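You operate a simulated robot arm through the tools that you are given. There is no shell and no other tool. Be economical: measure what you need, move in short steps, check, and stop when the job is done.

The job below is to be done with a simulated robot arm. You get a single attempt, and the scene is never put back.

JOB
Take the long spacer and put it on top of the sleeve. Put the spring on the top of the long bench away on the top of the drawer bench. Press the flow button two times. Stack the silver tin from the top of the back bench on top of the red tin. Put the spot lamp on the top of the back bench away on the shelf under the drawer bench. Do these in any order. Set down upright: spring, spot lamp.

The check looks at the end state, three seconds after you hand in, the way a careful person would. Anything else that was tipped, shoved, dropped, spilled or broken makes it a failure.

ROBOT AND FRAMES
A 6-joint arm with a fingered hand on a trunk, on a base that drives. Base frame: it is fixed to the floor where the robot stands at the start and does not move with it; the origin is under the middle of the robot, x ahead of it, y to its left, z up; the surface under the hand at the start is at about z = 700. Units: mm, degrees, N and s.
With the tool pointing down near the work surface it reaches from about 260 to 680 mm from the robot's upright axis, wherever it stands. Its first joint turns from -166.0 to 166.0 degrees. Places, roughly: flow button [400, 8600, 1000]; long spacer (4x4x5 cm) [500, 100, 700]; shelf under the drawer bench [-6100, -1400, 200]; sleeve (6x6x5 cm) [500, -1300, 900]; spot lamp [-500, 10500, 1000]; spring (3x3x5 cm) [500, 7900, 1000]; tin [-1250, 10500, 1000]; top of the drawer bench [-6100, -1400, 900]. Payload 4 kg.
The tool frame sits at the grasp point between the pads (the TCP): z along the fingers, y along the line on which they close. The tips reach 26 mm beyond it. The gripper opens to 148 mm. The gripper's body begins 73 mm behind the TCP. The gripper is a hand of 3 fingers: y runs from the thumb to the fingers, the wrist lies at [0, 0, -239] in the tool frame.
Orientation is that of the tool frame in the base frame, as [roll, pitch, yaw] about the fixed x, y, z axes, in that order (R = Rz(yaw) Ry(pitch) Rx(roll)). With the fingers straight down and closing along the base's y, the tool's x points along the base's -x, its y along +y and its z along -z.

CONTROLS
- The arm moves only by the tool move_arm. Its argument "deltas" is a list of rows, each a list of 6 numbers: the shift along the tool's x, y, z in m, then the turn, a rotation vector about the tool's x, y, z in degrees. In form: [[x, y, z, wx, wy, wz], ...]. A call has 1 to 8 rows; each row is the pose to reach, as a shift and turn from the pose commanded when the call began, along the tool's axes at that moment. A row lasts 0.2 s, in which the tool goes at most 50 mm and 8.6 degrees; a call with a longer step from one row to the next is refused whole. Where a pose cannot be reached the arm comes as near as it can. A force on the tool above 40 N (or 10 N above the force at the start of the call, whichever is more), or a blocked arm, ends the call early, and 0.2 s more pass. In this call time passes only in rows, and 0.2 s behind the last. The reply holds the time, the measured pose of the TCP, the force on the tool along the base axes, the opening and the grip force, in the units named above and with some noise, with the torque about the TCP (base axes, N m) and any sound that the robot's microphone picked up.
- Cameras (640 x 400 px; columns grow to the right, rows downward): "scene" is now at [54.7, 194.8, 1411.8]; the picture's right is [-0.23, -0.97, 0.00], its down [-0.76, 0.18, -0.62] and it looks along [0.60, -0.14, -0.78] (base axes); focal length 260 px, centre (320, 200). "wrist" rides on the gripper at [68, -39, -90] in the tool frame; the picture's right is [0.50, 0.87, 0.00], its down [-0.66, 0.38, -0.65] and it looks along [-0.57, 0.33, 0.76] (tool axes); focal length 222 px, centre (320, 200). There is no depth. A picture from a camera that has moved, and an enlarged one, comes with that camera's place and axes in the base frame and with its lens. The place of the scene camera against the robot may be out by one fixed shift of up to 18 mm in any direction.
- snapshot(camera): a new picture of that camera. No time passes.
- slide_trunk(by): slides the trunk up (or, below 0, down) by that many mm; the arm and the scene camera ride with it, the base frame stays. It gives what a move gives, with no picture.
- drive_base(legs): drives the robot by 1 to 6 legs, each [ahead, left, turn to the left] in mm, mm and degrees, along the robot's own axes; the way and the turn of a leg run together, so that a leg with both is an arc; at most 1500 mm and 180 degrees a leg. The arm and the cameras ride along, it lands a little off, and it stops where it bumps. It gives what a move gives.
- set_fingers(finger1, finger2, thumb_bend): sets how far each is bent, from 0 (flat) to 100 (curled in); at 30 the hand is open as for a grip, at 70 the pads meet at the TCP. One left out holds its place. A second passes; each finger stops where it meets its share of the squeeze, and holds until it gets a number again. It is the only way to open and close the hand. It gives what a move gives, with no picture; readings hold the bend of each and the force on the fingers (four entries, about 0 where the hand has none), thumb and palm.
- head_to(pan, tilt): turns the head with the scene camera to pan (to the left, within 120 degrees either way) and tilt (down, from -29 to 69), counted from straight ahead of the robot. It gives what a move gives.
- enlarge(camera, box): a new picture of the part [left, top, right, bottom] of that camera's present view, enlarged. No time passes.
- job_done(): hands the job in; it is judged then, once.

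Go step by step. Nothing tells you exact positions but the pictures and the camera data: compare them with the known pose of the tool, close in by small moves and look again before you grip or let go. The budget is 165 turns and 128 pictures, counting those below and the enlarged ones. Unless the task says otherwise, let go and move clear before handing in.

The tools are called as a command line: name --pt "numbers of a row" for each row, then --argument value for the rest, lists and objects as JSON in quotes. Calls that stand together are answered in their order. move_arm: Moves the arm, as the interface text tells. Its arguments: {"type":"object","properties":{"deltas":{"type":"array"}},"required":["deltas"]} The other tools are called the same way: slide_trunk (by) slides the trunk up or down; set_fingers (finger1, finger2, thumb_bend) moves the fingers one by one; drive_base (legs) drives the base; head_to (pan, tilt) turns the head that bears the scene camera; snapshot (camera) takes a picture; enlarge (camera, box) takes an enlarged picture of a part of a camera's view; job_done () hands the job in.

At the start:

```text
clock: 0.0
tcp_pos: [450.8, 213.9, 918.8]
tool_rot: [180.0, 0.0, -179.9]
force: [0.8, -0.5, 0.6]
ft_torque: [0.02, 0.03, 0.0]
grip_width: 147.8
gripper_force: 0.2
shape: jaw
bend: [30.0, 30.0, 30.0]
finger forces: [0.0, 0.1, 0.1, 0.0, 0.0, 0.0]
trunk travel left (down, up): [-150.0, 167.0]
robot x, y, heading: [-2.4, -2.7, -0.2]
head pan, tilt: [-13.2, 51.7]
```

scene: 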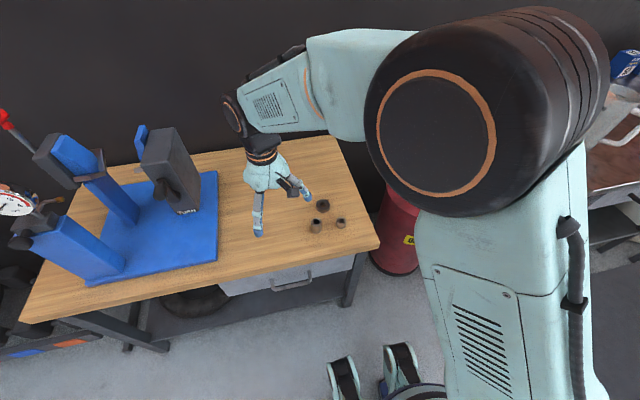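
wrist: 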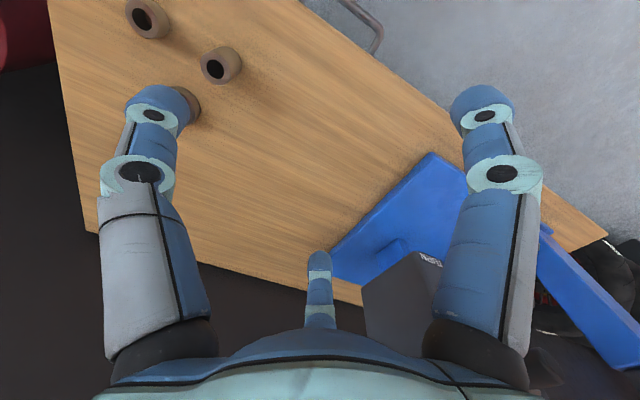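

Three small ring-like parts stand on the bench near the hand; I'll look closer to tell which is the long spacer.

enlarge --camera "scene" --box '[270, 170, 380, 250]'

enlarge --camera "wrist" --box '[80, 0, 280, 125]'

```text
5.00 times, centred on (325, 210) of scene
camera zoom: at [54.7, 194.8, 1411.8], right [-0.23, -0.97, 0.0], down [-0.76, 0.18, -0.62], along [0.6, -0.14, -0.78], focal length 1300 px, centre (295, 150)
```

zoom: 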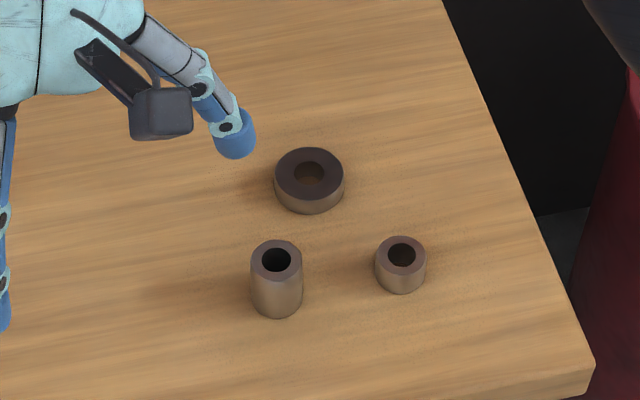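

```text
3.20 times, centred on (180, 62) of wrist
camera zoom: at [381.8, 175.2, 1010.7], right [-0.5, 0.87, 0.0], down [0.66, 0.38, 0.65], along [0.57, 0.33, -0.76], focal length 711 px, centre (768, 640)
```

zoom: 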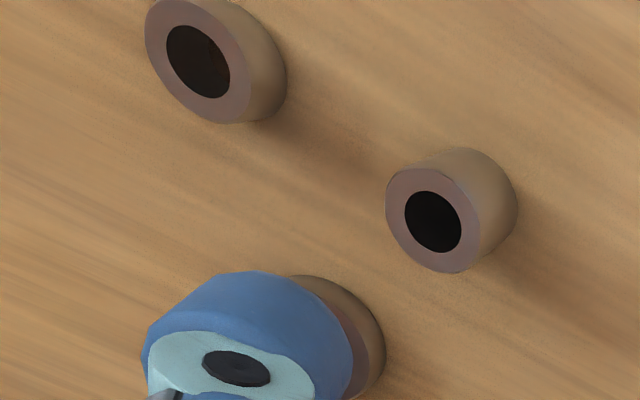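

The long spacer is the tall ring, at about [478, 106]; the short one is at [478, 27] and the wide ring at [562, 67]. I turn the hand 30° so no finger points at a neighbour, go over it and partly close the hand.

move_arm --pt "-0.007 -0.027 0.01 0 0 -7.5" --pt "-0.014 -0.054 0.02 0 0 -15" --pt "-0.02 -0.081 0.03 0 0 -22.5" --pt "-0.027 -0.108 0.04 0 0 -30"

set_fingers --finger1 46 --finger2 46 --thumb_bend 46

snapshot --camera "wrist"

enlarge --camera "scene" --box '[230, 130, 390, 250]'

```text
clock: 1.0
tcp_pos: [478.4, 106.4, 881.0]
tool_rot: [179.9, 0.1, -149.8]
force: [-0.7, -0.2, -0.3]
ft_torque: [0.02, -0.03, 0.03]
grip_width: 147.8
gripper_force: 0.1
shape: jaw
bend: [30.0, 30.0, 30.0]
finger forces: [0.0, 0.0, 0.0, 0.0, 0.0, 0.0]
trunk travel left (down, up): [-150.0, 167.0]
robot x, y, heading: [1.6, 0.9, -0.1]
head pan, tilt: [-13.2, 51.7]
```

```text
clock: 2.0
tcp_pos: [478.0, 106.1, 881.5]
tool_rot: [-179.9, 0.0, -150.0]
force: [0.2, 0.6, 0.5]
ft_torque: [0.0, 0.0, 0.02]
grip_width: 75.9
gripper_force: 0.0
shape: fingers
bend: [46.0, 46.0, 46.0]
finger forces: [0.0, 0.0, 0.0, 0.1, 0.0, 0.1]
trunk travel left (down, up): [-150.0, 167.0]
robot x, y, heading: [4.1, -0.4, 0.2]
head pan, tilt: [-13.2, 51.7]
```

```text
123 pictures are left
camera wrist: at [437.6, 38.5, 971.6], right [-0.87, 0.5, 0.0], down [0.38, 0.66, 0.65], along [0.33, 0.57, -0.76], focal length 222 px, centre (320, 200)
```

wrist: 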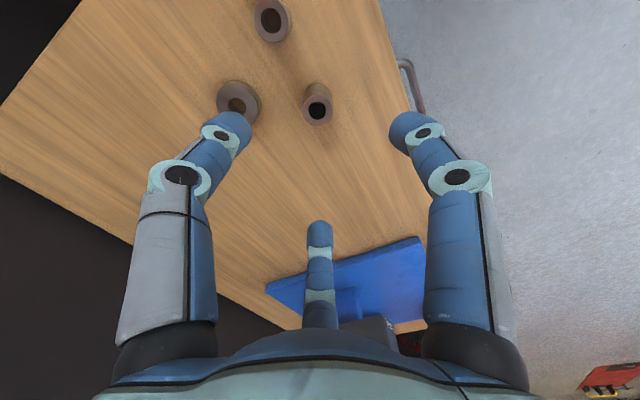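

```text
3.33 times, centred on (310, 190) of scene
camera zoom: at [54.7, 194.8, 1411.8], right [-0.23, -0.97, 0.0], down [-0.76, 0.18, -0.62], along [0.6, -0.14, -0.78], focal length 866 px, centre (353, 233)
```

zoom: 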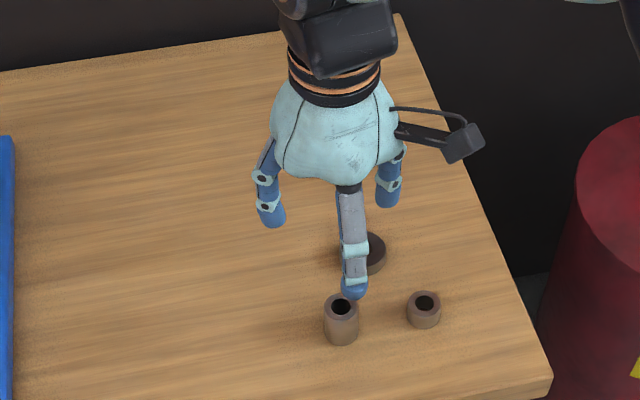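

Wrist view puts the spacer at [478, 102], matching. Going down in one move, checking before gripping.

move_arm --pt "0.0015 -0.0026 0.04 0 0 0" --pt "0.0015 -0.0026 0.08 0 0 0" --pt "0.0015 -0.0026 0.12 0 0 0" --pt "0.0015 -0.0026 0.147 0 0 0"

snapshot --camera "wrist"

```text
clock: 3.0
tcp_pos: [477.1, 103.5, 733.4]
tool_rot: [180.0, 0.0, -150.0]
force: [-0.6, -0.2, 8.1]
ft_torque: [0.09, 0.27, 0.01]
grip_width: 76.5
gripper_force: 4.4
shape: fingers
bend: [46.0, 46.0, 46.0]
finger forces: [6.0, 1.6, 0.1, 0.1, 0.5, 0.0]
trunk travel left (down, up): [-150.0, 167.0]
robot x, y, heading: [-1.2, -0.8, 0.1]
head pan, tilt: [-13.2, 51.7]
```

```text
121 pictures are left
camera wrist: at [437.2, 35.2, 824.4], right [-0.87, 0.5, 0.0], down [0.38, 0.66, 0.65], along [0.33, 0.57, -0.76], focal length 222 px, centre (320, 200)
```

wrist: 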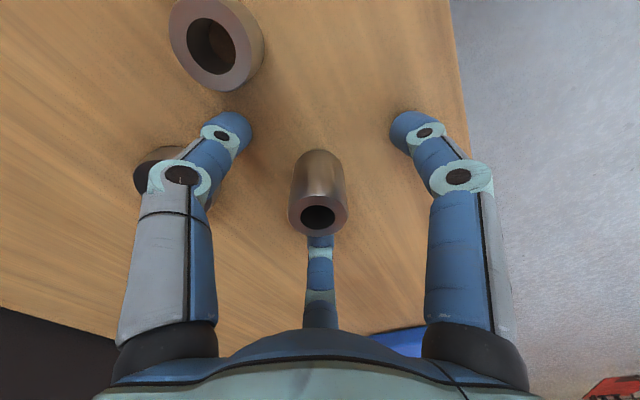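

A finger is lightly touching the surface, so I raise 7 mm and close on the spacer.

move_arm --pt "0 0 -0.007 0 0 0"

set_fingers --finger1 54 --finger2 54 --thumb_bend 54

snapshot --camera "wrist"

```text
clock: 3.4
tcp_pos: [477.4, 103.4, 738.7]
tool_rot: [-179.9, 0.0, -150.0]
force: [-0.2, 0.3, 0.4]
ft_torque: [0.03, 0.0, -0.02]
grip_width: 75.7
gripper_force: 0.1
shape: fingers
bend: [46.0, 46.0, 46.0]
finger forces: [0.0, 0.0, 0.0, 0.0, 0.1, 0.1]
trunk travel left (down, up): [-150.0, 167.0]
robot x, y, heading: [1.5, 1.9, 0.1]
head pan, tilt: [-13.2, 51.7]
```

```text
clock: 4.4
tcp_pos: [477.7, 103.1, 740.5]
tool_rot: [-180.0, 0.0, -150.0]
force: [0.2, 0.3, -1.3]
ft_torque: [-0.04, 0.03, -0.02]
grip_width: 49.6
gripper_force: 0.0
shape: fingers
bend: [54.0, 54.0, 54.0]
finger forces: [0.0, 0.1, 0.0, 0.0, 0.0, 0.0]
trunk travel left (down, up): [-150.0, 167.0]
robot x, y, heading: [-2.5, -2.4, 0.1]
head pan, tilt: [-13.2, 51.7]
```

```text
120 pictures are left
camera wrist: at [437.2, 35.4, 830.6], right [-0.87, 0.5, 0.0], down [0.38, 0.66, 0.65], along [0.33, 0.57, -0.76], focal length 222 px, centre (320, 200)
```

wrist: 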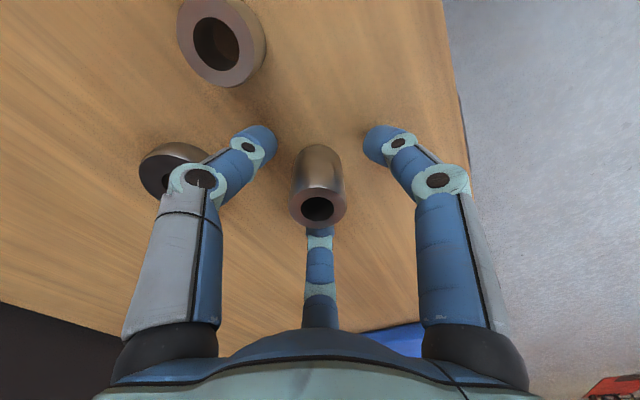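

Well centred and still free; closing further.

set_fingers --finger1 66 --finger2 66 --thumb_bend 66

snapshot --camera "wrist"

```text
clock: 5.4
tcp_pos: [477.6, 103.3, 738.0]
tool_rot: [-179.9, 0.0, -150.0]
force: [0.5, 0.5, 0.1]
ft_torque: [0.04, 0.0, 0.02]
grip_width: 21.3
gripper_force: 5.6
shape: fingers
bend: [62.0, 62.0, 63.0]
finger forces: [3.0, 3.8, 0.0, 0.1, 4.1, 0.1]
trunk travel left (down, up): [-150.0, 167.0]
robot x, y, heading: [1.9, 0.6, -0.2]
head pan, tilt: [-13.2, 51.7]
```

```text
119 pictures are left
camera wrist: at [437.3, 35.4, 830.6], right [-0.87, 0.5, 0.0], down [0.38, 0.66, 0.65], along [0.33, 0.57, -0.76], focal length 222 px, centre (320, 200)
```

wrist: 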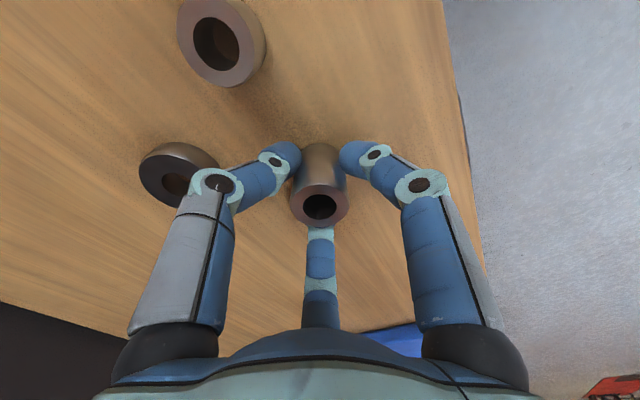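

All three fingers have contact; I squeeze a bit more and lift.

set_fingers --finger1 74 --finger2 74 --thumb_bend 74

move_arm --pt "0 0 -0.03 0 0 0" --pt "0 0 -0.07 0 0 0" --pt "0 0 -0.12 0 0 0" --pt "0 0 -0.17 0 0 0" --pt "0 0 -0.22 0 0 0"

snapshot --camera "wrist"

head_to --pan -80 --tilt 25

snapshot --camera "scene"

```text
clock: 6.4
tcp_pos: [477.1, 102.6, 738.4]
tool_rot: [-179.9, 0.0, -150.1]
force: [-0.4, 0.7, 0.0]
ft_torque: [0.02, 0.01, 0.0]
grip_width: 19.4
gripper_force: 17.1
shape: fingers
bend: [62.0, 61.0, 66.0]
finger forces: [9.7, 10.8, 0.0, 0.1, 12.7, 0.1]
trunk travel left (down, up): [-150.0, 167.0]
robot x, y, heading: [-0.5, -0.7, 0.3]
head pan, tilt: [-13.2, 51.7]
```

```text
clock: 7.6
tcp_pos: [477.0, 102.7, 960.3]
tool_rot: [180.0, 0.0, -149.9]
force: [0.0, -0.1, -0.3]
ft_torque: [-0.02, -0.01, 0.02]
grip_width: 19.0
gripper_force: 16.4
shape: fingers
bend: [62.0, 61.0, 66.0]
finger forces: [9.8, 10.8, 0.1, 0.0, 12.4, 0.0]
trunk travel left (down, up): [-150.0, 167.0]
robot x, y, heading: [2.7, 2.0, -0.0]
head pan, tilt: [-13.2, 51.7]
```

```text
118 pictures are left
camera wrist: at [435.9, 35.9, 1050.7], right [-0.87, 0.5, 0.0], down [0.38, 0.66, 0.65], along [0.33, 0.57, -0.76], focal length 222 px, centre (320, 200)
```

wrist: 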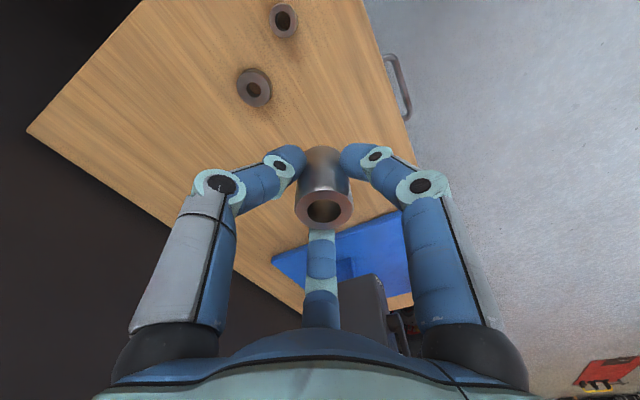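

```text
clock: 9.0
tcp_pos: [476.8, 102.7, 958.7]
tool_rot: [180.0, 0.0, -150.0]
force: [-0.5, 0.0, -0.9]
ft_torque: [-0.01, -0.03, -0.02]
grip_width: 19.2
gripper_force: 16.0
shape: fingers
bend: [62.0, 61.0, 66.0]
finger forces: [9.8, 10.8, 0.0, 0.0, 12.4, 0.0]
trunk travel left (down, up): [-150.0, 167.0]
robot x, y, heading: [0.1, -0.3, 0.3]
head pan, tilt: [-80.0, 25.0]
```

```text
117 pictures are left
camera scene: at [-2.6, 121.3, 1451.5], right [-0.98, -0.17, 0.0], down [-0.07, 0.42, -0.91], along [0.16, -0.89, -0.42], focal length 260 px, centre (320, 200)
```

scene: 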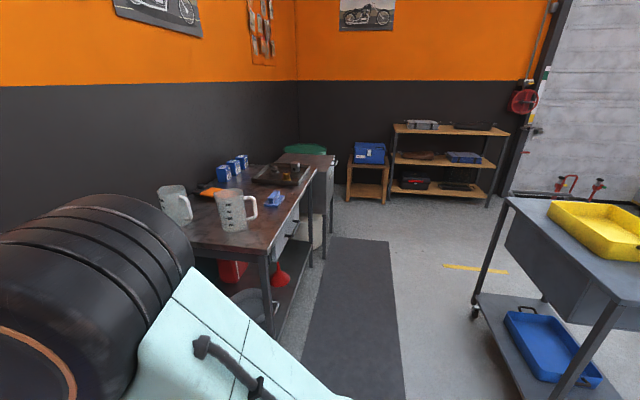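

The spacer is held firmly. The sleeve's bench is along the same wall with tall mugs on it, so I back off 200 mm, raise the trunk, and slide right.

slide_trunk --by 120

drive_base --legs '[[-200, 0, 0], [0, -1250, 0]]'

head_to --pan -15 --tilt 42

snapshot --camera "scene"

```text
clock: 10.5
tcp_pos: [477.3, 103.1, 1079.7]
tool_rot: [-180.0, -0.1, -150.1]
force: [0.6, -0.2, 0.1]
ft_torque: [-0.02, -0.03, 0.04]
grip_width: 19.3
gripper_force: 16.5
shape: fingers
bend: [62.0, 61.0, 66.0]
finger forces: [9.8, 10.9, 0.0, 0.0, 12.2, 0.0]
trunk travel left (down, up): [-270.0, 47.0]
robot x, y, heading: [-0.1, -1.4, 0.1]
head pan, tilt: [-80.0, 25.0]
```

```text
clock: 22.9
tcp_pos: [271.1, -1154.9, 1078.5]
tool_rot: [-180.0, 0.0, -150.7]
force: [0.1, 0.9, -0.7]
ft_torque: [0.0, -0.03, 0.0]
grip_width: 19.2
gripper_force: 16.1
shape: fingers
bend: [62.0, 61.0, 66.0]
finger forces: [9.9, 10.8, 0.0, 0.0, 12.3, 0.0]
trunk travel left (down, up): [-270.0, 47.0]
robot x, y, heading: [-206.7, -1256.6, -0.8]
head pan, tilt: [-80.0, 25.0]
```

```text
clock: 24.2
tcp_pos: [271.8, -1156.0, 1079.1]
tool_rot: [-180.0, -0.1, -150.7]
force: [-0.6, -0.2, -1.1]
ft_torque: [-0.01, 0.02, 0.04]
grip_width: 19.4
gripper_force: 16.6
shape: fingers
bend: [62.0, 61.0, 66.0]
finger forces: [9.8, 10.9, 0.1, 0.0, 12.4, 0.0]
trunk travel left (down, up): [-270.0, 47.0]
robot x, y, heading: [-208.8, -1255.9, -0.7]
head pan, tilt: [-15.0, 42.0]
```

```text
116 pictures are left
camera scene: at [-152.1, -1063.4, 1544.9], right [-0.27, -0.96, 0.0], down [-0.64, 0.18, -0.74], along [0.72, -0.2, -0.67], focal length 260 px, centre (320, 200)
```

scene: 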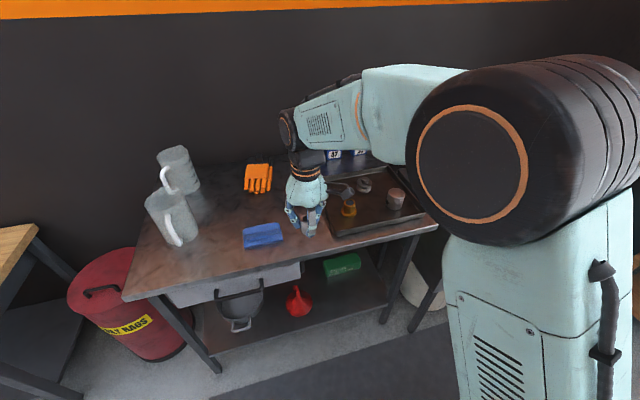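

enlarge --camera "scene" --box '[280, 150, 440, 250]'

snapshot --camera "wrist"

```text
4.00 times, centred on (360, 200) of scene
camera zoom: at [-152.1, -1063.4, 1544.9], right [-0.27, -0.96, 0.0], down [-0.64, 0.18, -0.74], along [0.72, -0.2, -0.67], focal length 1040 px, centre (160, 200)
```

zoom: 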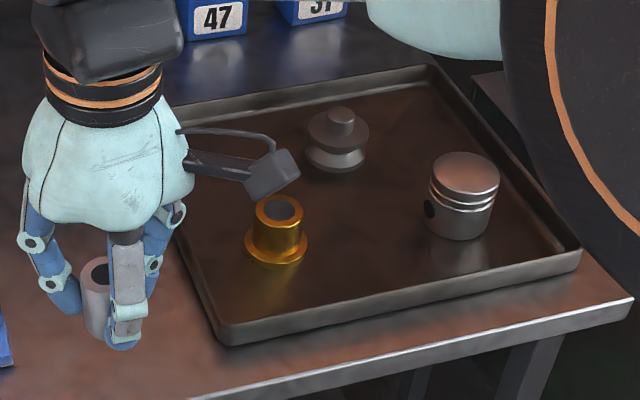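

```text
114 pictures are left
camera wrist: at [230.5, -1222.7, 1170.7], right [-0.86, 0.51, 0.0], down [0.39, 0.65, 0.65], along [0.33, 0.56, -0.76], focal length 222 px, centre (320, 200)
```

wrist: 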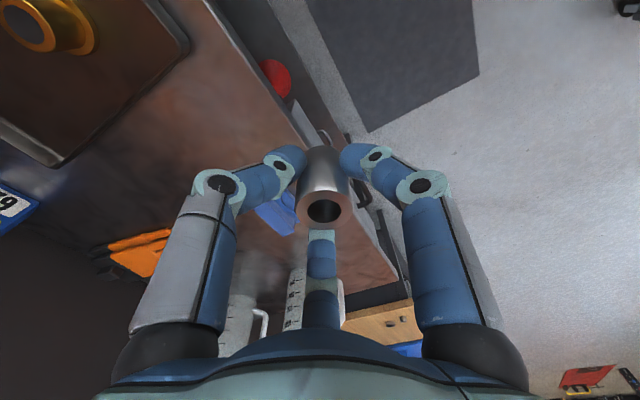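

The brass flanged sleeve stands in the tray near [440, -1333] (top about z 950). I drive toward it and line up.

drive_base --legs '[[0, -80, 0], [150, 0, 0.7]]'

snapshot --camera "wrist"

snapshot --camera "scene"

```text
clock: 26.6
tcp_pos: [420.3, -1230.2, 1079.1]
tool_rot: [179.9, -0.1, -150.0]
force: [-0.3, -0.1, -0.5]
ft_torque: [0.02, 0.02, -0.01]
grip_width: 18.9
gripper_force: 16.6
shape: fingers
bend: [62.0, 61.0, 66.0]
finger forces: [9.8, 10.9, 0.1, 0.1, 12.3, 0.0]
trunk travel left (down, up): [-270.0, 47.0]
robot x, y, heading: [-57.8, -1331.2, -0.1]
head pan, tilt: [-15.0, 42.0]
```

```text
113 pictures are left
camera wrist: at [379.5, -1298.7, 1170.4], right [-0.87, 0.5, 0.0], down [0.38, 0.66, 0.65], along [0.33, 0.57, -0.76], focal length 222 px, centre (320, 200)
```

wrist: 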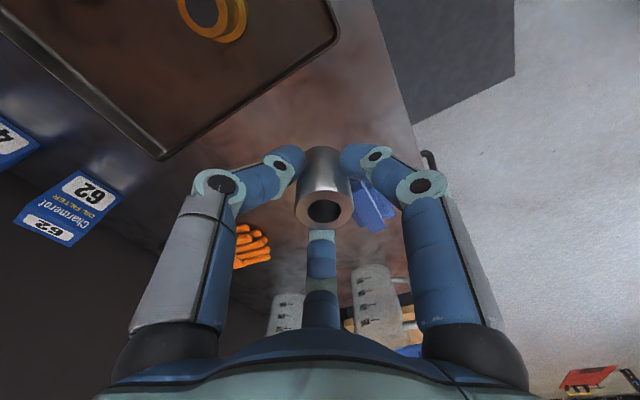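

```text
112 pictures are left
camera scene: at [-4.7, -1143.9, 1544.8], right [-0.26, -0.97, 0.0], down [-0.65, 0.17, -0.74], along [0.72, -0.19, -0.67], focal length 260 px, centre (320, 200)
```

scene: 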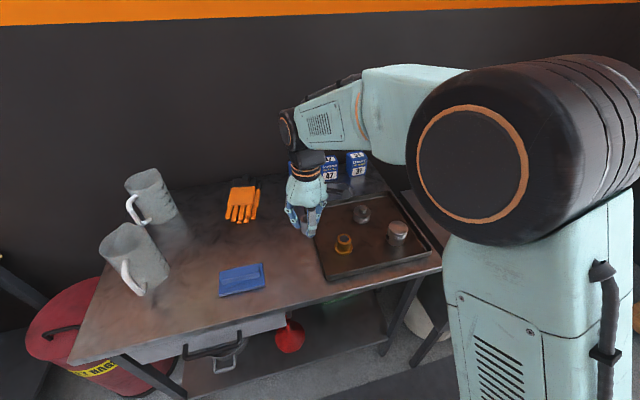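

Moving over the sleeve at this height; there the wrist camera can still see it under the held spacer.

move_arm --pt "0.0103 -0.0356 0 0 0 0" --pt "0.0205 -0.0711 0 0 0 0" --pt "0.0308 -0.1067 0 0 0 0"

snapshot --camera "wrist"

enlarge --camera "scene" --box '[270, 150, 430, 250]'

```text
clock: 27.4
tcp_pos: [445.6, -1339.6, 1080.7]
tool_rot: [-180.0, 0.0, -150.0]
force: [-0.2, -0.4, -1.4]
ft_torque: [0.02, -0.03, -0.01]
grip_width: 19.3
gripper_force: 16.5
shape: fingers
bend: [62.0, 61.0, 66.0]
finger forces: [9.8, 10.9, 0.1, 0.0, 12.2, 0.0]
trunk travel left (down, up): [-270.0, 47.0]
robot x, y, heading: [-60.2, -1328.7, 0.1]
head pan, tilt: [-15.0, 42.0]
```

```text
111 pictures are left
camera wrist: at [405.8, -1407.8, 1170.9], right [-0.87, 0.5, 0.0], down [0.38, 0.66, 0.65], along [0.33, 0.57, -0.76], focal length 222 px, centre (320, 200)
```

wrist: 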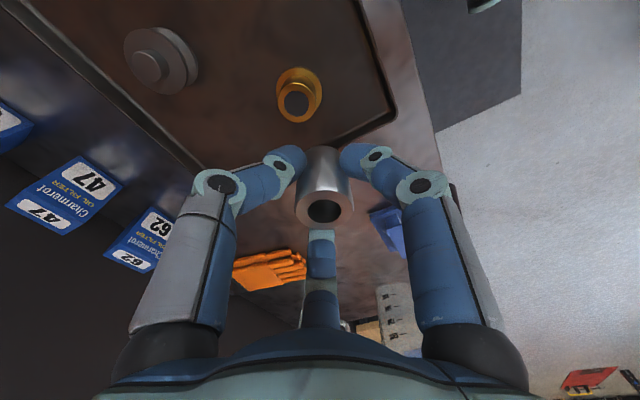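

```text
4.00 times, centred on (350, 200) of scene
camera zoom: at [-5.4, -1144.9, 1545.0], right [-0.26, -0.97, 0.0], down [-0.65, 0.17, -0.74], along [0.72, -0.19, -0.67], focal length 1040 px, centre (200, 200)
```

zoom: 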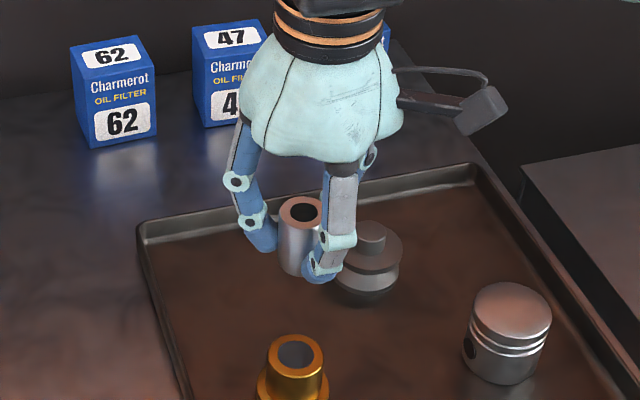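

Triangulating both cameras gives the sleeve's top near [465, -1354], z ≈ 925–930. I shift over it, lower 60 mm and look again.

move_arm --pt "-0.01 -0.0226 0 0 0 0" --pt "-0.01 -0.0226 0.03 0 0 0" --pt "-0.01 -0.0226 0.06 0 0 0"

snapshot --camera "wrist"

enlarge --camera "scene" --box '[290, 170, 400, 250]'

```text
clock: 28.2
tcp_pos: [465.8, -1353.9, 1019.3]
tool_rot: [-180.0, 0.0, -150.0]
force: [-0.7, 0.0, -0.6]
ft_torque: [-0.01, 0.01, 0.0]
grip_width: 19.2
gripper_force: 16.8
shape: fingers
bend: [62.0, 61.0, 67.0]
finger forces: [9.8, 10.7, 0.0, 0.0, 12.3, 0.0]
trunk travel left (down, up): [-270.0, 47.0]
robot x, y, heading: [-57.7, -1333.0, -0.1]
head pan, tilt: [-15.0, 42.0]
```

```text
109 pictures are left
camera wrist: at [425.2, -1421.7, 1110.7], right [-0.87, 0.5, 0.0], down [0.38, 0.66, 0.65], along [0.33, 0.57, -0.76], focal length 222 px, centre (320, 200)
```

wrist: 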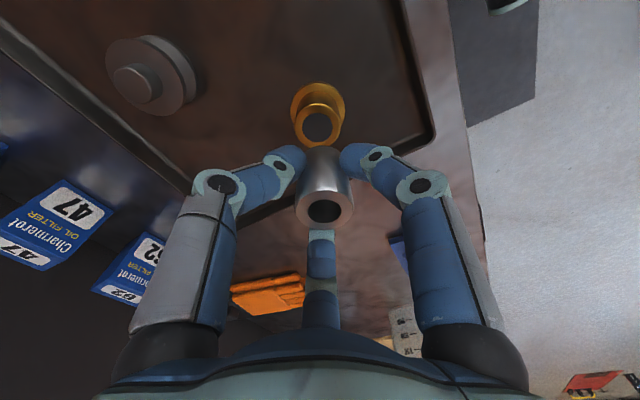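

```text
5.00 times, centred on (345, 210) of scene
camera zoom: at [-4.9, -1144.1, 1544.9], right [-0.26, -0.97, 0.0], down [-0.65, 0.17, -0.74], along [0.72, -0.19, -0.67], focal length 1300 px, centre (195, 150)
```

zoom: 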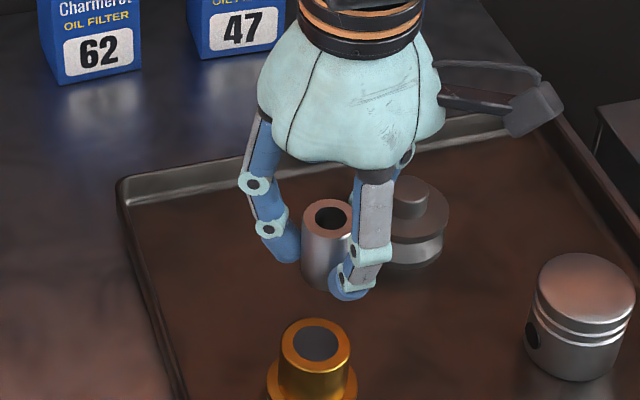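

Aligned within a few mm; nudging 3 mm and descending to just above the estimated contact.

move_arm --pt "-0.0024 -0.0019 0.02 0 0 0" --pt "-0.0024 -0.0019 0.04 0 0 0" --pt "-0.0024 -0.0019 0.05 0 0 0"

enlarge --camera "wrist" --box '[240, 60, 400, 260]'

enlarge --camera "scene" --box '[310, 200, 380, 250]'

```text
clock: 29.0
tcp_pos: [469.0, -1355.1, 969.5]
tool_rot: [179.9, 0.0, -150.0]
force: [0.0, 1.0, 0.3]
ft_torque: [0.03, -0.01, -0.01]
grip_width: 19.0
gripper_force: 16.4
shape: fingers
bend: [62.0, 61.0, 67.0]
finger forces: [9.8, 10.9, 0.0, 0.0, 12.2, 0.1]
trunk travel left (down, up): [-270.0, 47.0]
robot x, y, heading: [-57.6, -1334.1, -0.1]
head pan, tilt: [-15.0, 42.0]
```

```text
2.00 times, centred on (320, 160) of wrist
camera zoom: at [428.0, -1422.3, 1060.6], right [-0.87, 0.5, 0.0], down [0.38, 0.66, 0.65], along [0.33, 0.57, -0.76], focal length 444 px, centre (320, 280)
```

zoom: 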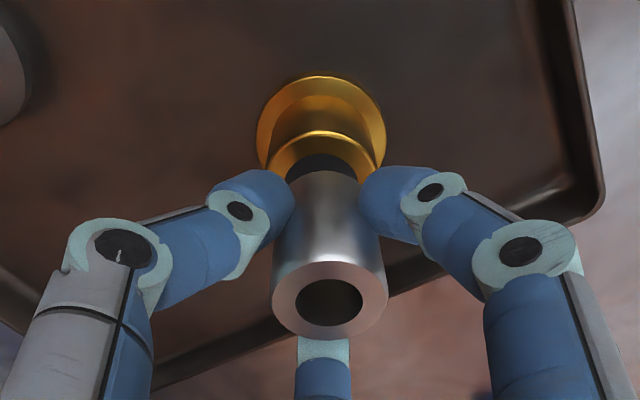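

```text
8.00 times, centred on (345, 225) of scene
camera zoom: at [-5.4, -1143.9, 1544.9], right [-0.26, -0.97, 0.0], down [-0.65, 0.17, -0.74], along [0.72, -0.19, -0.67], focal length 2079 px, centre (120, 0)
```

zoom: 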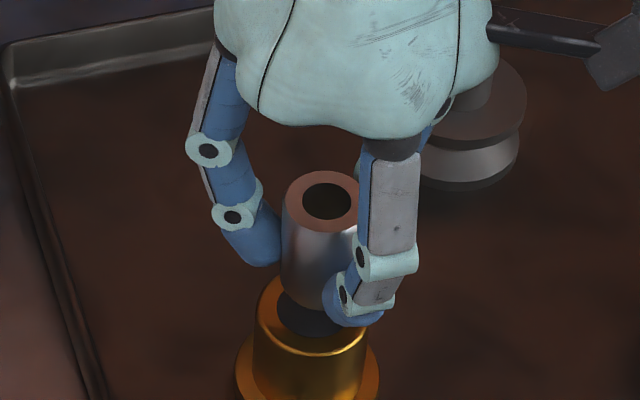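

Spacer bottom is a few mm above the sleeve and about 4 mm off toward -y; I correct and creep down.

move_arm --pt "-0.0035 0.002 0 0 0 0" --pt "-0.0035 0.002 0.004 0 0 0" --pt "-0.0035 0.002 0.008 0 0 0"

enlarge --camera "scene" --box '[310, 200, 380, 250]'

```text
clock: 29.8
tcp_pos: [470.2, -1350.6, 960.9]
tool_rot: [-179.9, 0.0, -149.9]
force: [-0.4, 0.1, -0.2]
ft_torque: [0.01, -0.03, 0.0]
grip_width: 19.2
gripper_force: 16.5
shape: fingers
bend: [62.0, 61.0, 67.0]
finger forces: [9.9, 11.0, 0.0, 0.1, 12.2, 0.1]
trunk travel left (down, up): [-270.0, 47.0]
robot x, y, heading: [-61.3, -1333.3, 0.1]
head pan, tilt: [-15.0, 42.0]
```

```text
8.00 times, centred on (345, 225) of scene
camera zoom: at [-5.5, -1143.9, 1544.9], right [-0.26, -0.97, 0.0], down [-0.65, 0.17, -0.74], along [0.72, -0.19, -0.67], focal length 2079 px, centre (120, 0)
```

zoom: 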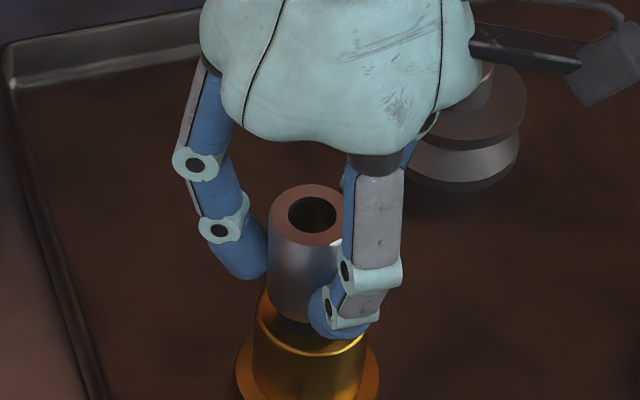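

Centred now. Creeping down to feel contact.

move_arm --pt "0 0 0.002 0 0 0" --pt "0 0 0.004 0 0 0" --pt "0 0 0.006 0 0 0"

enlarge --camera "wrist" --box '[240, 60, 400, 260]'

enlarge --camera "scene" --box '[310, 200, 380, 250]'

```text
clock: 30.6
tcp_pos: [470.7, -1350.3, 955.3]
tool_rot: [-180.0, 0.0, -150.0]
force: [-0.4, -0.1, -0.8]
ft_torque: [0.01, -0.01, 0.01]
grip_width: 19.0
gripper_force: 16.4
shape: fingers
bend: [62.0, 61.0, 67.0]
finger forces: [9.7, 10.8, 0.0, 0.0, 12.2, 0.0]
trunk travel left (down, up): [-270.0, 47.0]
robot x, y, heading: [-54.2, -1333.9, 0.3]
head pan, tilt: [-15.0, 42.0]
```

```text
2.00 times, centred on (320, 160) of wrist
camera zoom: at [430.5, -1418.3, 1046.9], right [-0.87, 0.5, 0.0], down [0.38, 0.66, 0.65], along [0.33, 0.57, -0.76], focal length 444 px, centre (320, 280)
```

zoom: 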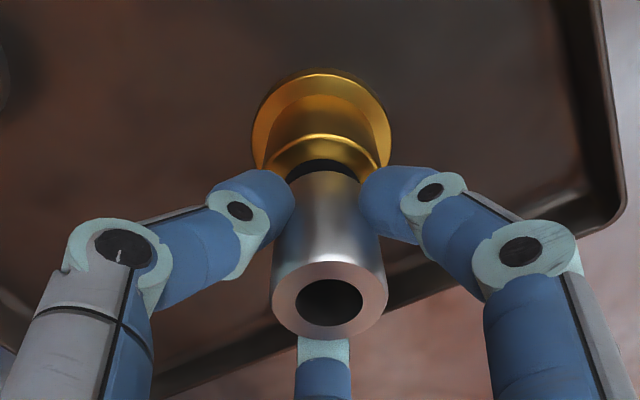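

```text
8.00 times, centred on (345, 225) of scene
camera zoom: at [-5.6, -1143.9, 1544.9], right [-0.26, -0.97, 0.0], down [-0.65, 0.17, -0.74], along [0.72, -0.19, -0.67], focal length 2079 px, centre (120, 0)
```

zoom: 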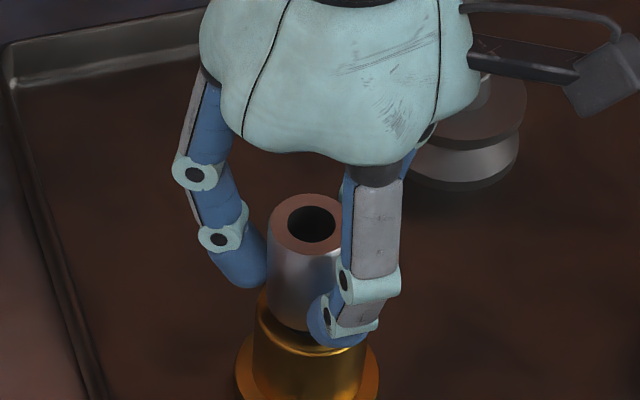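

No contact yet, alignment good in both views. Creeping further down.

move_arm --pt "0 0 0.002 0 0 0" --pt "0 0 0.004 0 0 0" --pt "0 0 0.006 0 0 0"

enlarge --camera "scene" --box '[310, 200, 380, 250]'

```text
clock: 31.4
tcp_pos: [471.3, -1350.4, 950.0]
tool_rot: [-179.9, 0.0, -150.0]
force: [0.9, -1.3, 2.8]
ft_torque: [0.04, 0.0, 0.03]
grip_width: 19.0
gripper_force: 17.3
shape: fingers
bend: [62.0, 62.0, 67.0]
finger forces: [10.4, 11.3, 0.1, 0.0, 12.9, 0.0]
trunk travel left (down, up): [-270.0, 47.0]
robot x, y, heading: [-58.1, -1335.0, -0.1]
head pan, tilt: [-15.0, 42.0]
```

```text
8.00 times, centred on (345, 225) of scene
camera zoom: at [-6.0, -1144.0, 1545.0], right [-0.26, -0.97, 0.0], down [-0.65, 0.17, -0.74], along [0.72, -0.19, -0.67], focal length 2079 px, centre (120, 0)
```

zoom: 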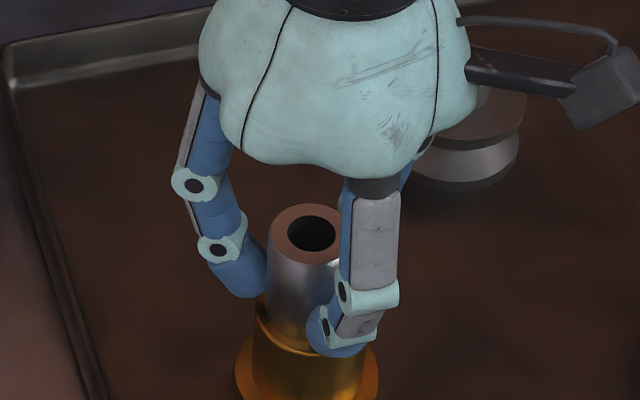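

Contact felt (~3 N). Pressing 1 mm more then releasing gently.

move_arm --pt "0 0 0.001 0 0 0"

set_fingers --finger1 58 --finger2 58 --thumb_bend 58

set_fingers --finger1 44 --finger2 44 --thumb_bend 44

enlarge --camera "scene" --box '[310, 200, 380, 250]'

snapshot --camera "wrist"

```text
clock: 31.8
tcp_pos: [469.5, -1350.7, 948.6]
tool_rot: [179.9, 0.1, -150.0]
force: [-0.1, -1.4, 7.5]
ft_torque: [0.07, -0.05, 0.0]
grip_width: 18.8
gripper_force: 17.7
shape: fingers
bend: [62.0, 61.0, 67.0]
finger forces: [10.9, 12.0, 0.1, 0.0, 13.6, 0.0]
trunk travel left (down, up): [-270.0, 47.0]
robot x, y, heading: [-53.9, -1337.6, 0.2]
head pan, tilt: [-15.0, 42.0]
```

```text
clock: 32.8
tcp_pos: [470.8, -1350.0, 948.5]
tool_rot: [-180.0, 0.1, -150.0]
force: [0.2, 0.0, -0.1]
ft_torque: [0.01, 0.0, -0.01]
grip_width: 38.9
gripper_force: 0.1
shape: fingers
bend: [57.0, 57.0, 57.0]
finger forces: [0.0, 0.0, 0.0, 0.0, 0.0, 0.0]
trunk travel left (down, up): [-270.0, 47.0]
robot x, y, heading: [-57.6, -1338.0, 0.0]
head pan, tilt: [-15.0, 42.0]
```

```text
clock: 33.8
tcp_pos: [470.9, -1350.3, 948.2]
tool_rot: [-180.0, -0.1, -150.0]
force: [-0.1, 1.4, 0.6]
ft_torque: [-0.02, -0.01, 0.01]
grip_width: 81.3
gripper_force: 0.1
shape: fingers
bend: [44.0, 44.0, 44.0]
finger forces: [0.0, 0.0, 0.0, 0.1, 0.0, 0.0]
trunk travel left (down, up): [-270.0, 47.0]
robot x, y, heading: [-60.9, -1337.0, 0.1]
head pan, tilt: [-15.0, 42.0]
```

```text
8.00 times, centred on (345, 225) of scene
camera zoom: at [-5.6, -1143.9, 1544.9], right [-0.26, -0.97, 0.0], down [-0.65, 0.17, -0.74], along [0.72, -0.19, -0.67], focal length 2079 px, centre (120, 0)
```

zoom: 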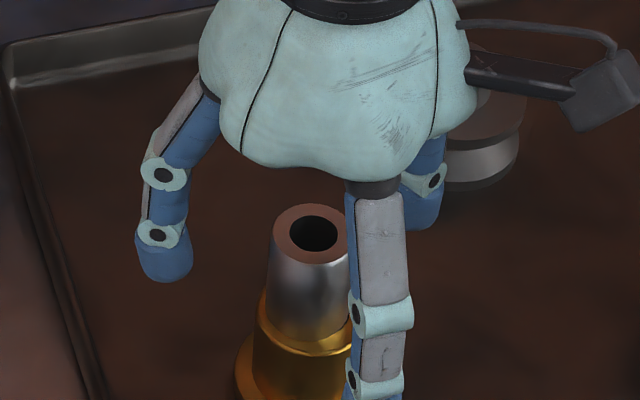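

```text
100 pictures are left
camera wrist: at [430.5, -1418.2, 1039.5], right [-0.87, 0.5, 0.0], down [0.38, 0.66, 0.65], along [0.33, 0.57, -0.76], focal length 222 px, centre (320, 200)
```

wrist: 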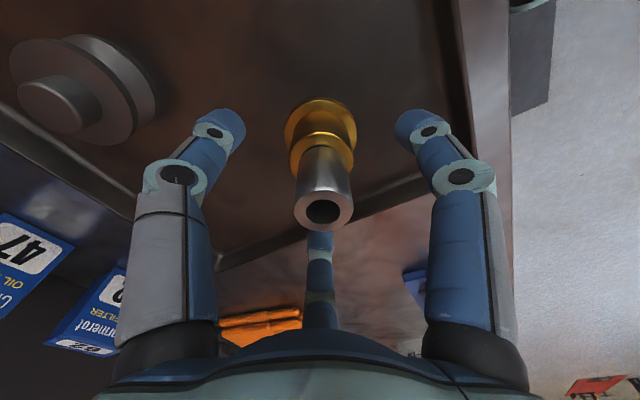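

The spacer stands squarely on the sleeve. I lift straight clear, back off, and look along the room to the left.

move_arm --pt "0 0 -0.03 0 0 0" --pt "0 0 -0.07 0 0 0" --pt "0 0 -0.11 0 0 0" --pt "0 0 -0.15 0 0 0"

drive_base --legs '[[-350, 0, 0]]'

head_to --pan 90 --tilt 15

snapshot --camera "scene"

```text
clock: 34.8
tcp_pos: [469.7, -1350.5, 1099.3]
tool_rot: [179.9, 0.0, -150.0]
force: [0.5, -0.3, 0.3]
ft_torque: [0.0, 0.0, 0.01]
grip_width: 82.0
gripper_force: 0.0
shape: fingers
bend: [44.0, 44.0, 44.0]
finger forces: [0.0, 0.0, 0.0, 0.0, 0.0, 0.0]
trunk travel left (down, up): [-270.0, 47.0]
robot x, y, heading: [-58.3, -1331.3, -0.1]
head pan, tilt: [-15.0, 42.0]
```

```text
clock: 37.1
tcp_pos: [120.8, -1349.3, 1099.0]
tool_rot: [180.0, 0.0, -150.1]
force: [-0.8, 0.2, 1.0]
ft_torque: [-0.04, -0.05, -0.02]
grip_width: 81.7
gripper_force: 0.1
shape: fingers
bend: [44.0, 44.0, 44.0]
finger forces: [0.0, 0.1, 0.0, 0.0, 0.1, 0.1]
trunk travel left (down, up): [-270.0, 47.0]
robot x, y, heading: [-408.3, -1333.2, -0.0]
head pan, tilt: [-15.0, 42.0]
```

```text
clock: 38.9
tcp_pos: [119.8, -1350.2, 1099.2]
tool_rot: [179.9, 0.0, -150.1]
force: [0.6, 0.3, 0.8]
ft_torque: [-0.04, 0.02, -0.01]
grip_width: 81.9
gripper_force: 0.1
shape: fingers
bend: [44.0, 44.0, 44.0]
finger forces: [0.1, 0.1, 0.0, 0.0, 0.0, 0.0]
trunk travel left (down, up): [-270.0, 47.0]
robot x, y, heading: [-406.3, -1338.3, -0.1]
head pan, tilt: [90.0, 15.0]
```

```text
99 pictures are left
camera scene: at [-436.6, -1028.7, 1587.4], right [1.0, 0.0, 0.0], down [0.0, -0.26, -0.97], along [0.0, 0.97, -0.26], focal length 260 px, centre (320, 200)
```

scene: 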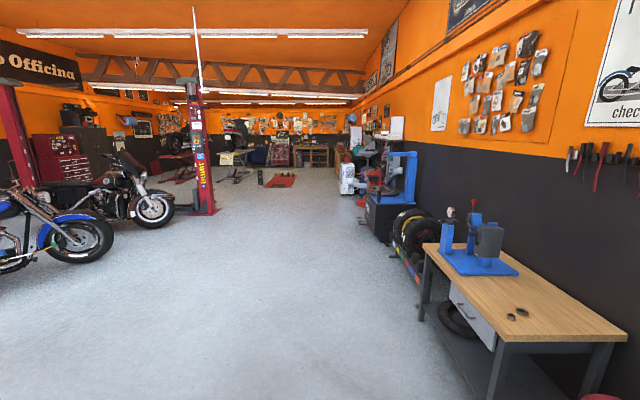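

The floor along x ≈ -430 is clear ahead. I drive along +y in steps and look again.

drive_base --legs '[[-50, 1500, 0], [0, 1500, 0], [0, 1500, 0], [0, 1500, 0], [0, 1500, 0]]'

snapshot --camera "scene"

head_to --pan 40 --tilt 25

snapshot --camera "scene"

```text
refused: leg 1 is longer than a leg can be; nothing moved
```

```text
98 pictures are left
camera scene: at [-436.6, -1028.7, 1587.4], right [1.0, 0.0, 0.0], down [0.0, -0.26, -0.97], along [0.0, 0.97, -0.26], focal length 260 px, centre (320, 200)
```

scene: 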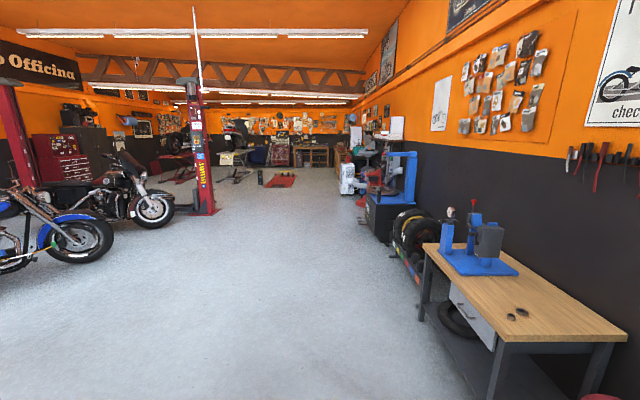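

```text
clock: 40.1
tcp_pos: [121.3, -1350.7, 1098.5]
tool_rot: [-180.0, 0.0, -150.0]
force: [-0.6, 0.2, -1.4]
ft_torque: [-0.02, 0.0, 0.0]
grip_width: 81.4
gripper_force: 0.1
shape: fingers
bend: [44.0, 44.0, 44.0]
finger forces: [0.1, 0.1, 0.0, 0.0, 0.1, 0.1]
trunk travel left (down, up): [-270.0, 47.0]
robot x, y, heading: [-412.2, -1337.1, -0.0]
head pan, tilt: [40.0, 25.0]
```

```text
97 pictures are left
camera scene: at [-366.2, -1062.9, 1571.2], right [0.64, -0.77, 0.0], down [-0.32, -0.27, -0.91], along [0.69, 0.58, -0.42], focal length 260 px, centre (320, 200)
```

scene: 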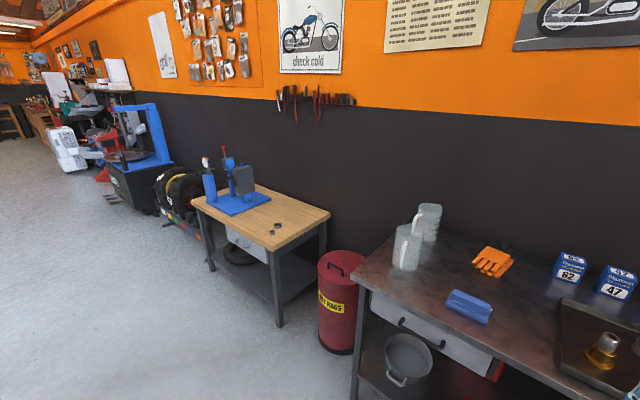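

The leg limit counts the combined distance; redo with plain sideways legs.

drive_base --legs '[[-50, 0, 0], [0, 1500, 0], [0, 1500, 0], [0, 1500, 0], [0, 1500, 0], [0, 1500, 0]]'

head_to --pan 70 --tilt 22

snapshot --camera "scene"

```text
clock: 105.6
tcp_pos: [210.6, 6155.4, 1098.1]
tool_rot: [180.0, 0.0, -151.0]
force: [0.0, -0.4, -0.1]
ft_torque: [-0.01, -0.01, 0.0]
grip_width: 81.6
gripper_force: 0.1
shape: fingers
bend: [44.0, 44.0, 44.0]
finger forces: [0.1, 0.0, 0.0, 0.0, 0.0, 0.1]
trunk travel left (down, up): [-270.0, 47.0]
robot x, y, heading: [-319.6, 6181.1, -1.0]
head pan, tilt: [40.0, 25.0]
```

```text
clock: 106.5
tcp_pos: [209.9, 6155.8, 1098.5]
tool_rot: [-179.9, -0.1, -151.0]
force: [-1.0, -0.3, 0.0]
ft_torque: [0.0, 0.0, 0.02]
grip_width: 81.7
gripper_force: 0.1
shape: fingers
bend: [44.0, 44.0, 44.0]
finger forces: [0.0, 0.1, 0.0, 0.0, 0.1, 0.1]
trunk travel left (down, up): [-270.0, 47.0]
robot x, y, heading: [-318.0, 6179.3, -0.9]
head pan, tilt: [70.0, 22.0]
```

```text
96 pictures are left
camera scene: at [-309.5, 6479.1, 1576.0], right [0.93, -0.36, 0.0], down [-0.13, -0.35, -0.93], along [0.33, 0.87, -0.37], focal length 260 px, centre (320, 200)
```

scene: 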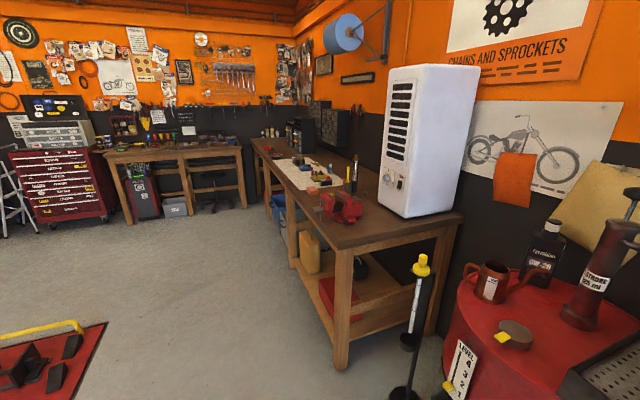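

The long bench starts at y ≈ 7360 with its front edge near x ≈ 130. I straighten, back off a bit and move alongside to see the spring.

drive_base --legs '[[-130, 0, 1], [0, 1450, 0]]'

head_to --pan 10 --tilt 30

snapshot --camera "scene"

```text
clock: 120.3
tcp_pos: [88.9, 7609.5, 1098.4]
tool_rot: [180.0, 0.0, -150.7]
force: [0.0, 0.2, 0.6]
ft_torque: [-0.02, 0.04, -0.01]
grip_width: 81.8
gripper_force: 0.1
shape: fingers
bend: [44.0, 44.0, 44.0]
finger forces: [0.0, 0.1, 0.1, 0.1, 0.1, 0.0]
trunk travel left (down, up): [-270.0, 47.0]
robot x, y, heading: [-435.6, 7629.4, -0.5]
head pan, tilt: [70.0, 22.0]
```

```text
clock: 121.6
tcp_pos: [90.1, 7607.7, 1098.8]
tool_rot: [179.9, -0.1, -150.6]
force: [-0.5, -0.4, 0.8]
ft_torque: [-0.01, 0.01, 0.01]
grip_width: 81.4
gripper_force: 0.1
shape: fingers
bend: [44.0, 44.0, 44.0]
finger forces: [0.0, 0.1, 0.0, 0.0, 0.1, 0.1]
trunk travel left (down, up): [-270.0, 47.0]
robot x, y, heading: [-440.0, 7626.5, -0.3]
head pan, tilt: [10.0, 30.0]
```

```text
95 pictures are left
camera scene: at [-376.4, 7856.6, 1563.2], right [0.16, -0.99, 0.0], down [-0.49, -0.08, -0.87], along [0.85, 0.14, -0.5], focal length 260 px, centre (320, 200)
```

scene: 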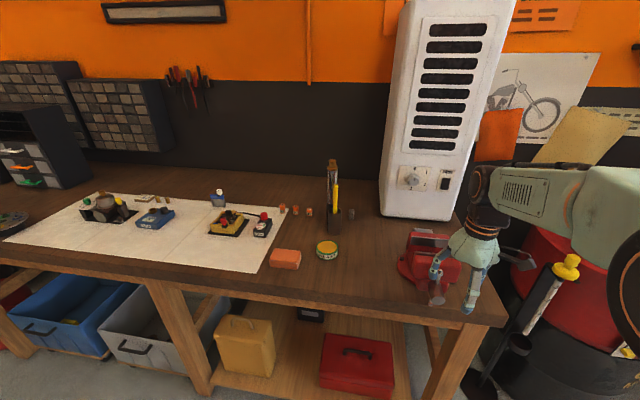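

enlarge --camera "scene" --box '[240, 150, 400, 280]'

enlarge --camera "scene" --box '[70, 170, 290, 280]'

```text
3.08 times, centred on (320, 215) of scene
camera zoom: at [-376.4, 7856.6, 1563.2], right [0.16, -0.99, 0.0], down [-0.49, -0.08, -0.87], along [0.85, 0.14, -0.5], focal length 800 px, centre (320, 154)
```

zoom: 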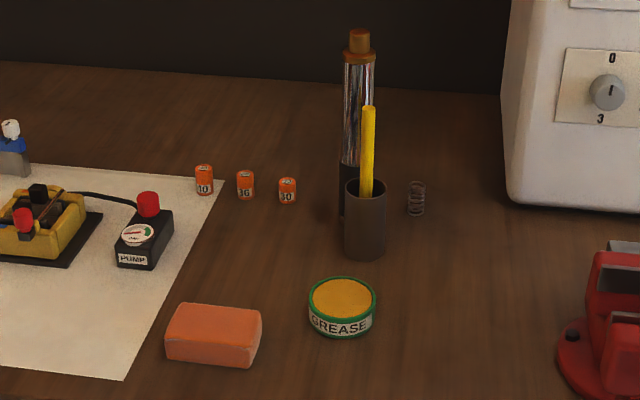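

```text
2.91 times, centred on (180, 225) of scene
camera zoom: at [-376.4, 7856.6, 1563.2], right [0.16, -0.99, 0.0], down [-0.49, -0.08, -0.87], along [0.85, 0.14, -0.5], focal length 756 px, centre (727, 127)
```

zoom: 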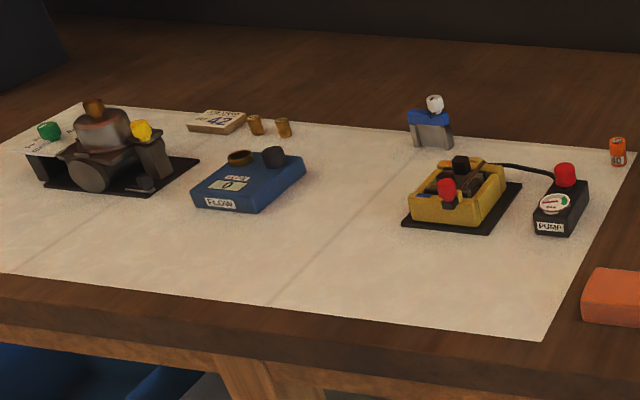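

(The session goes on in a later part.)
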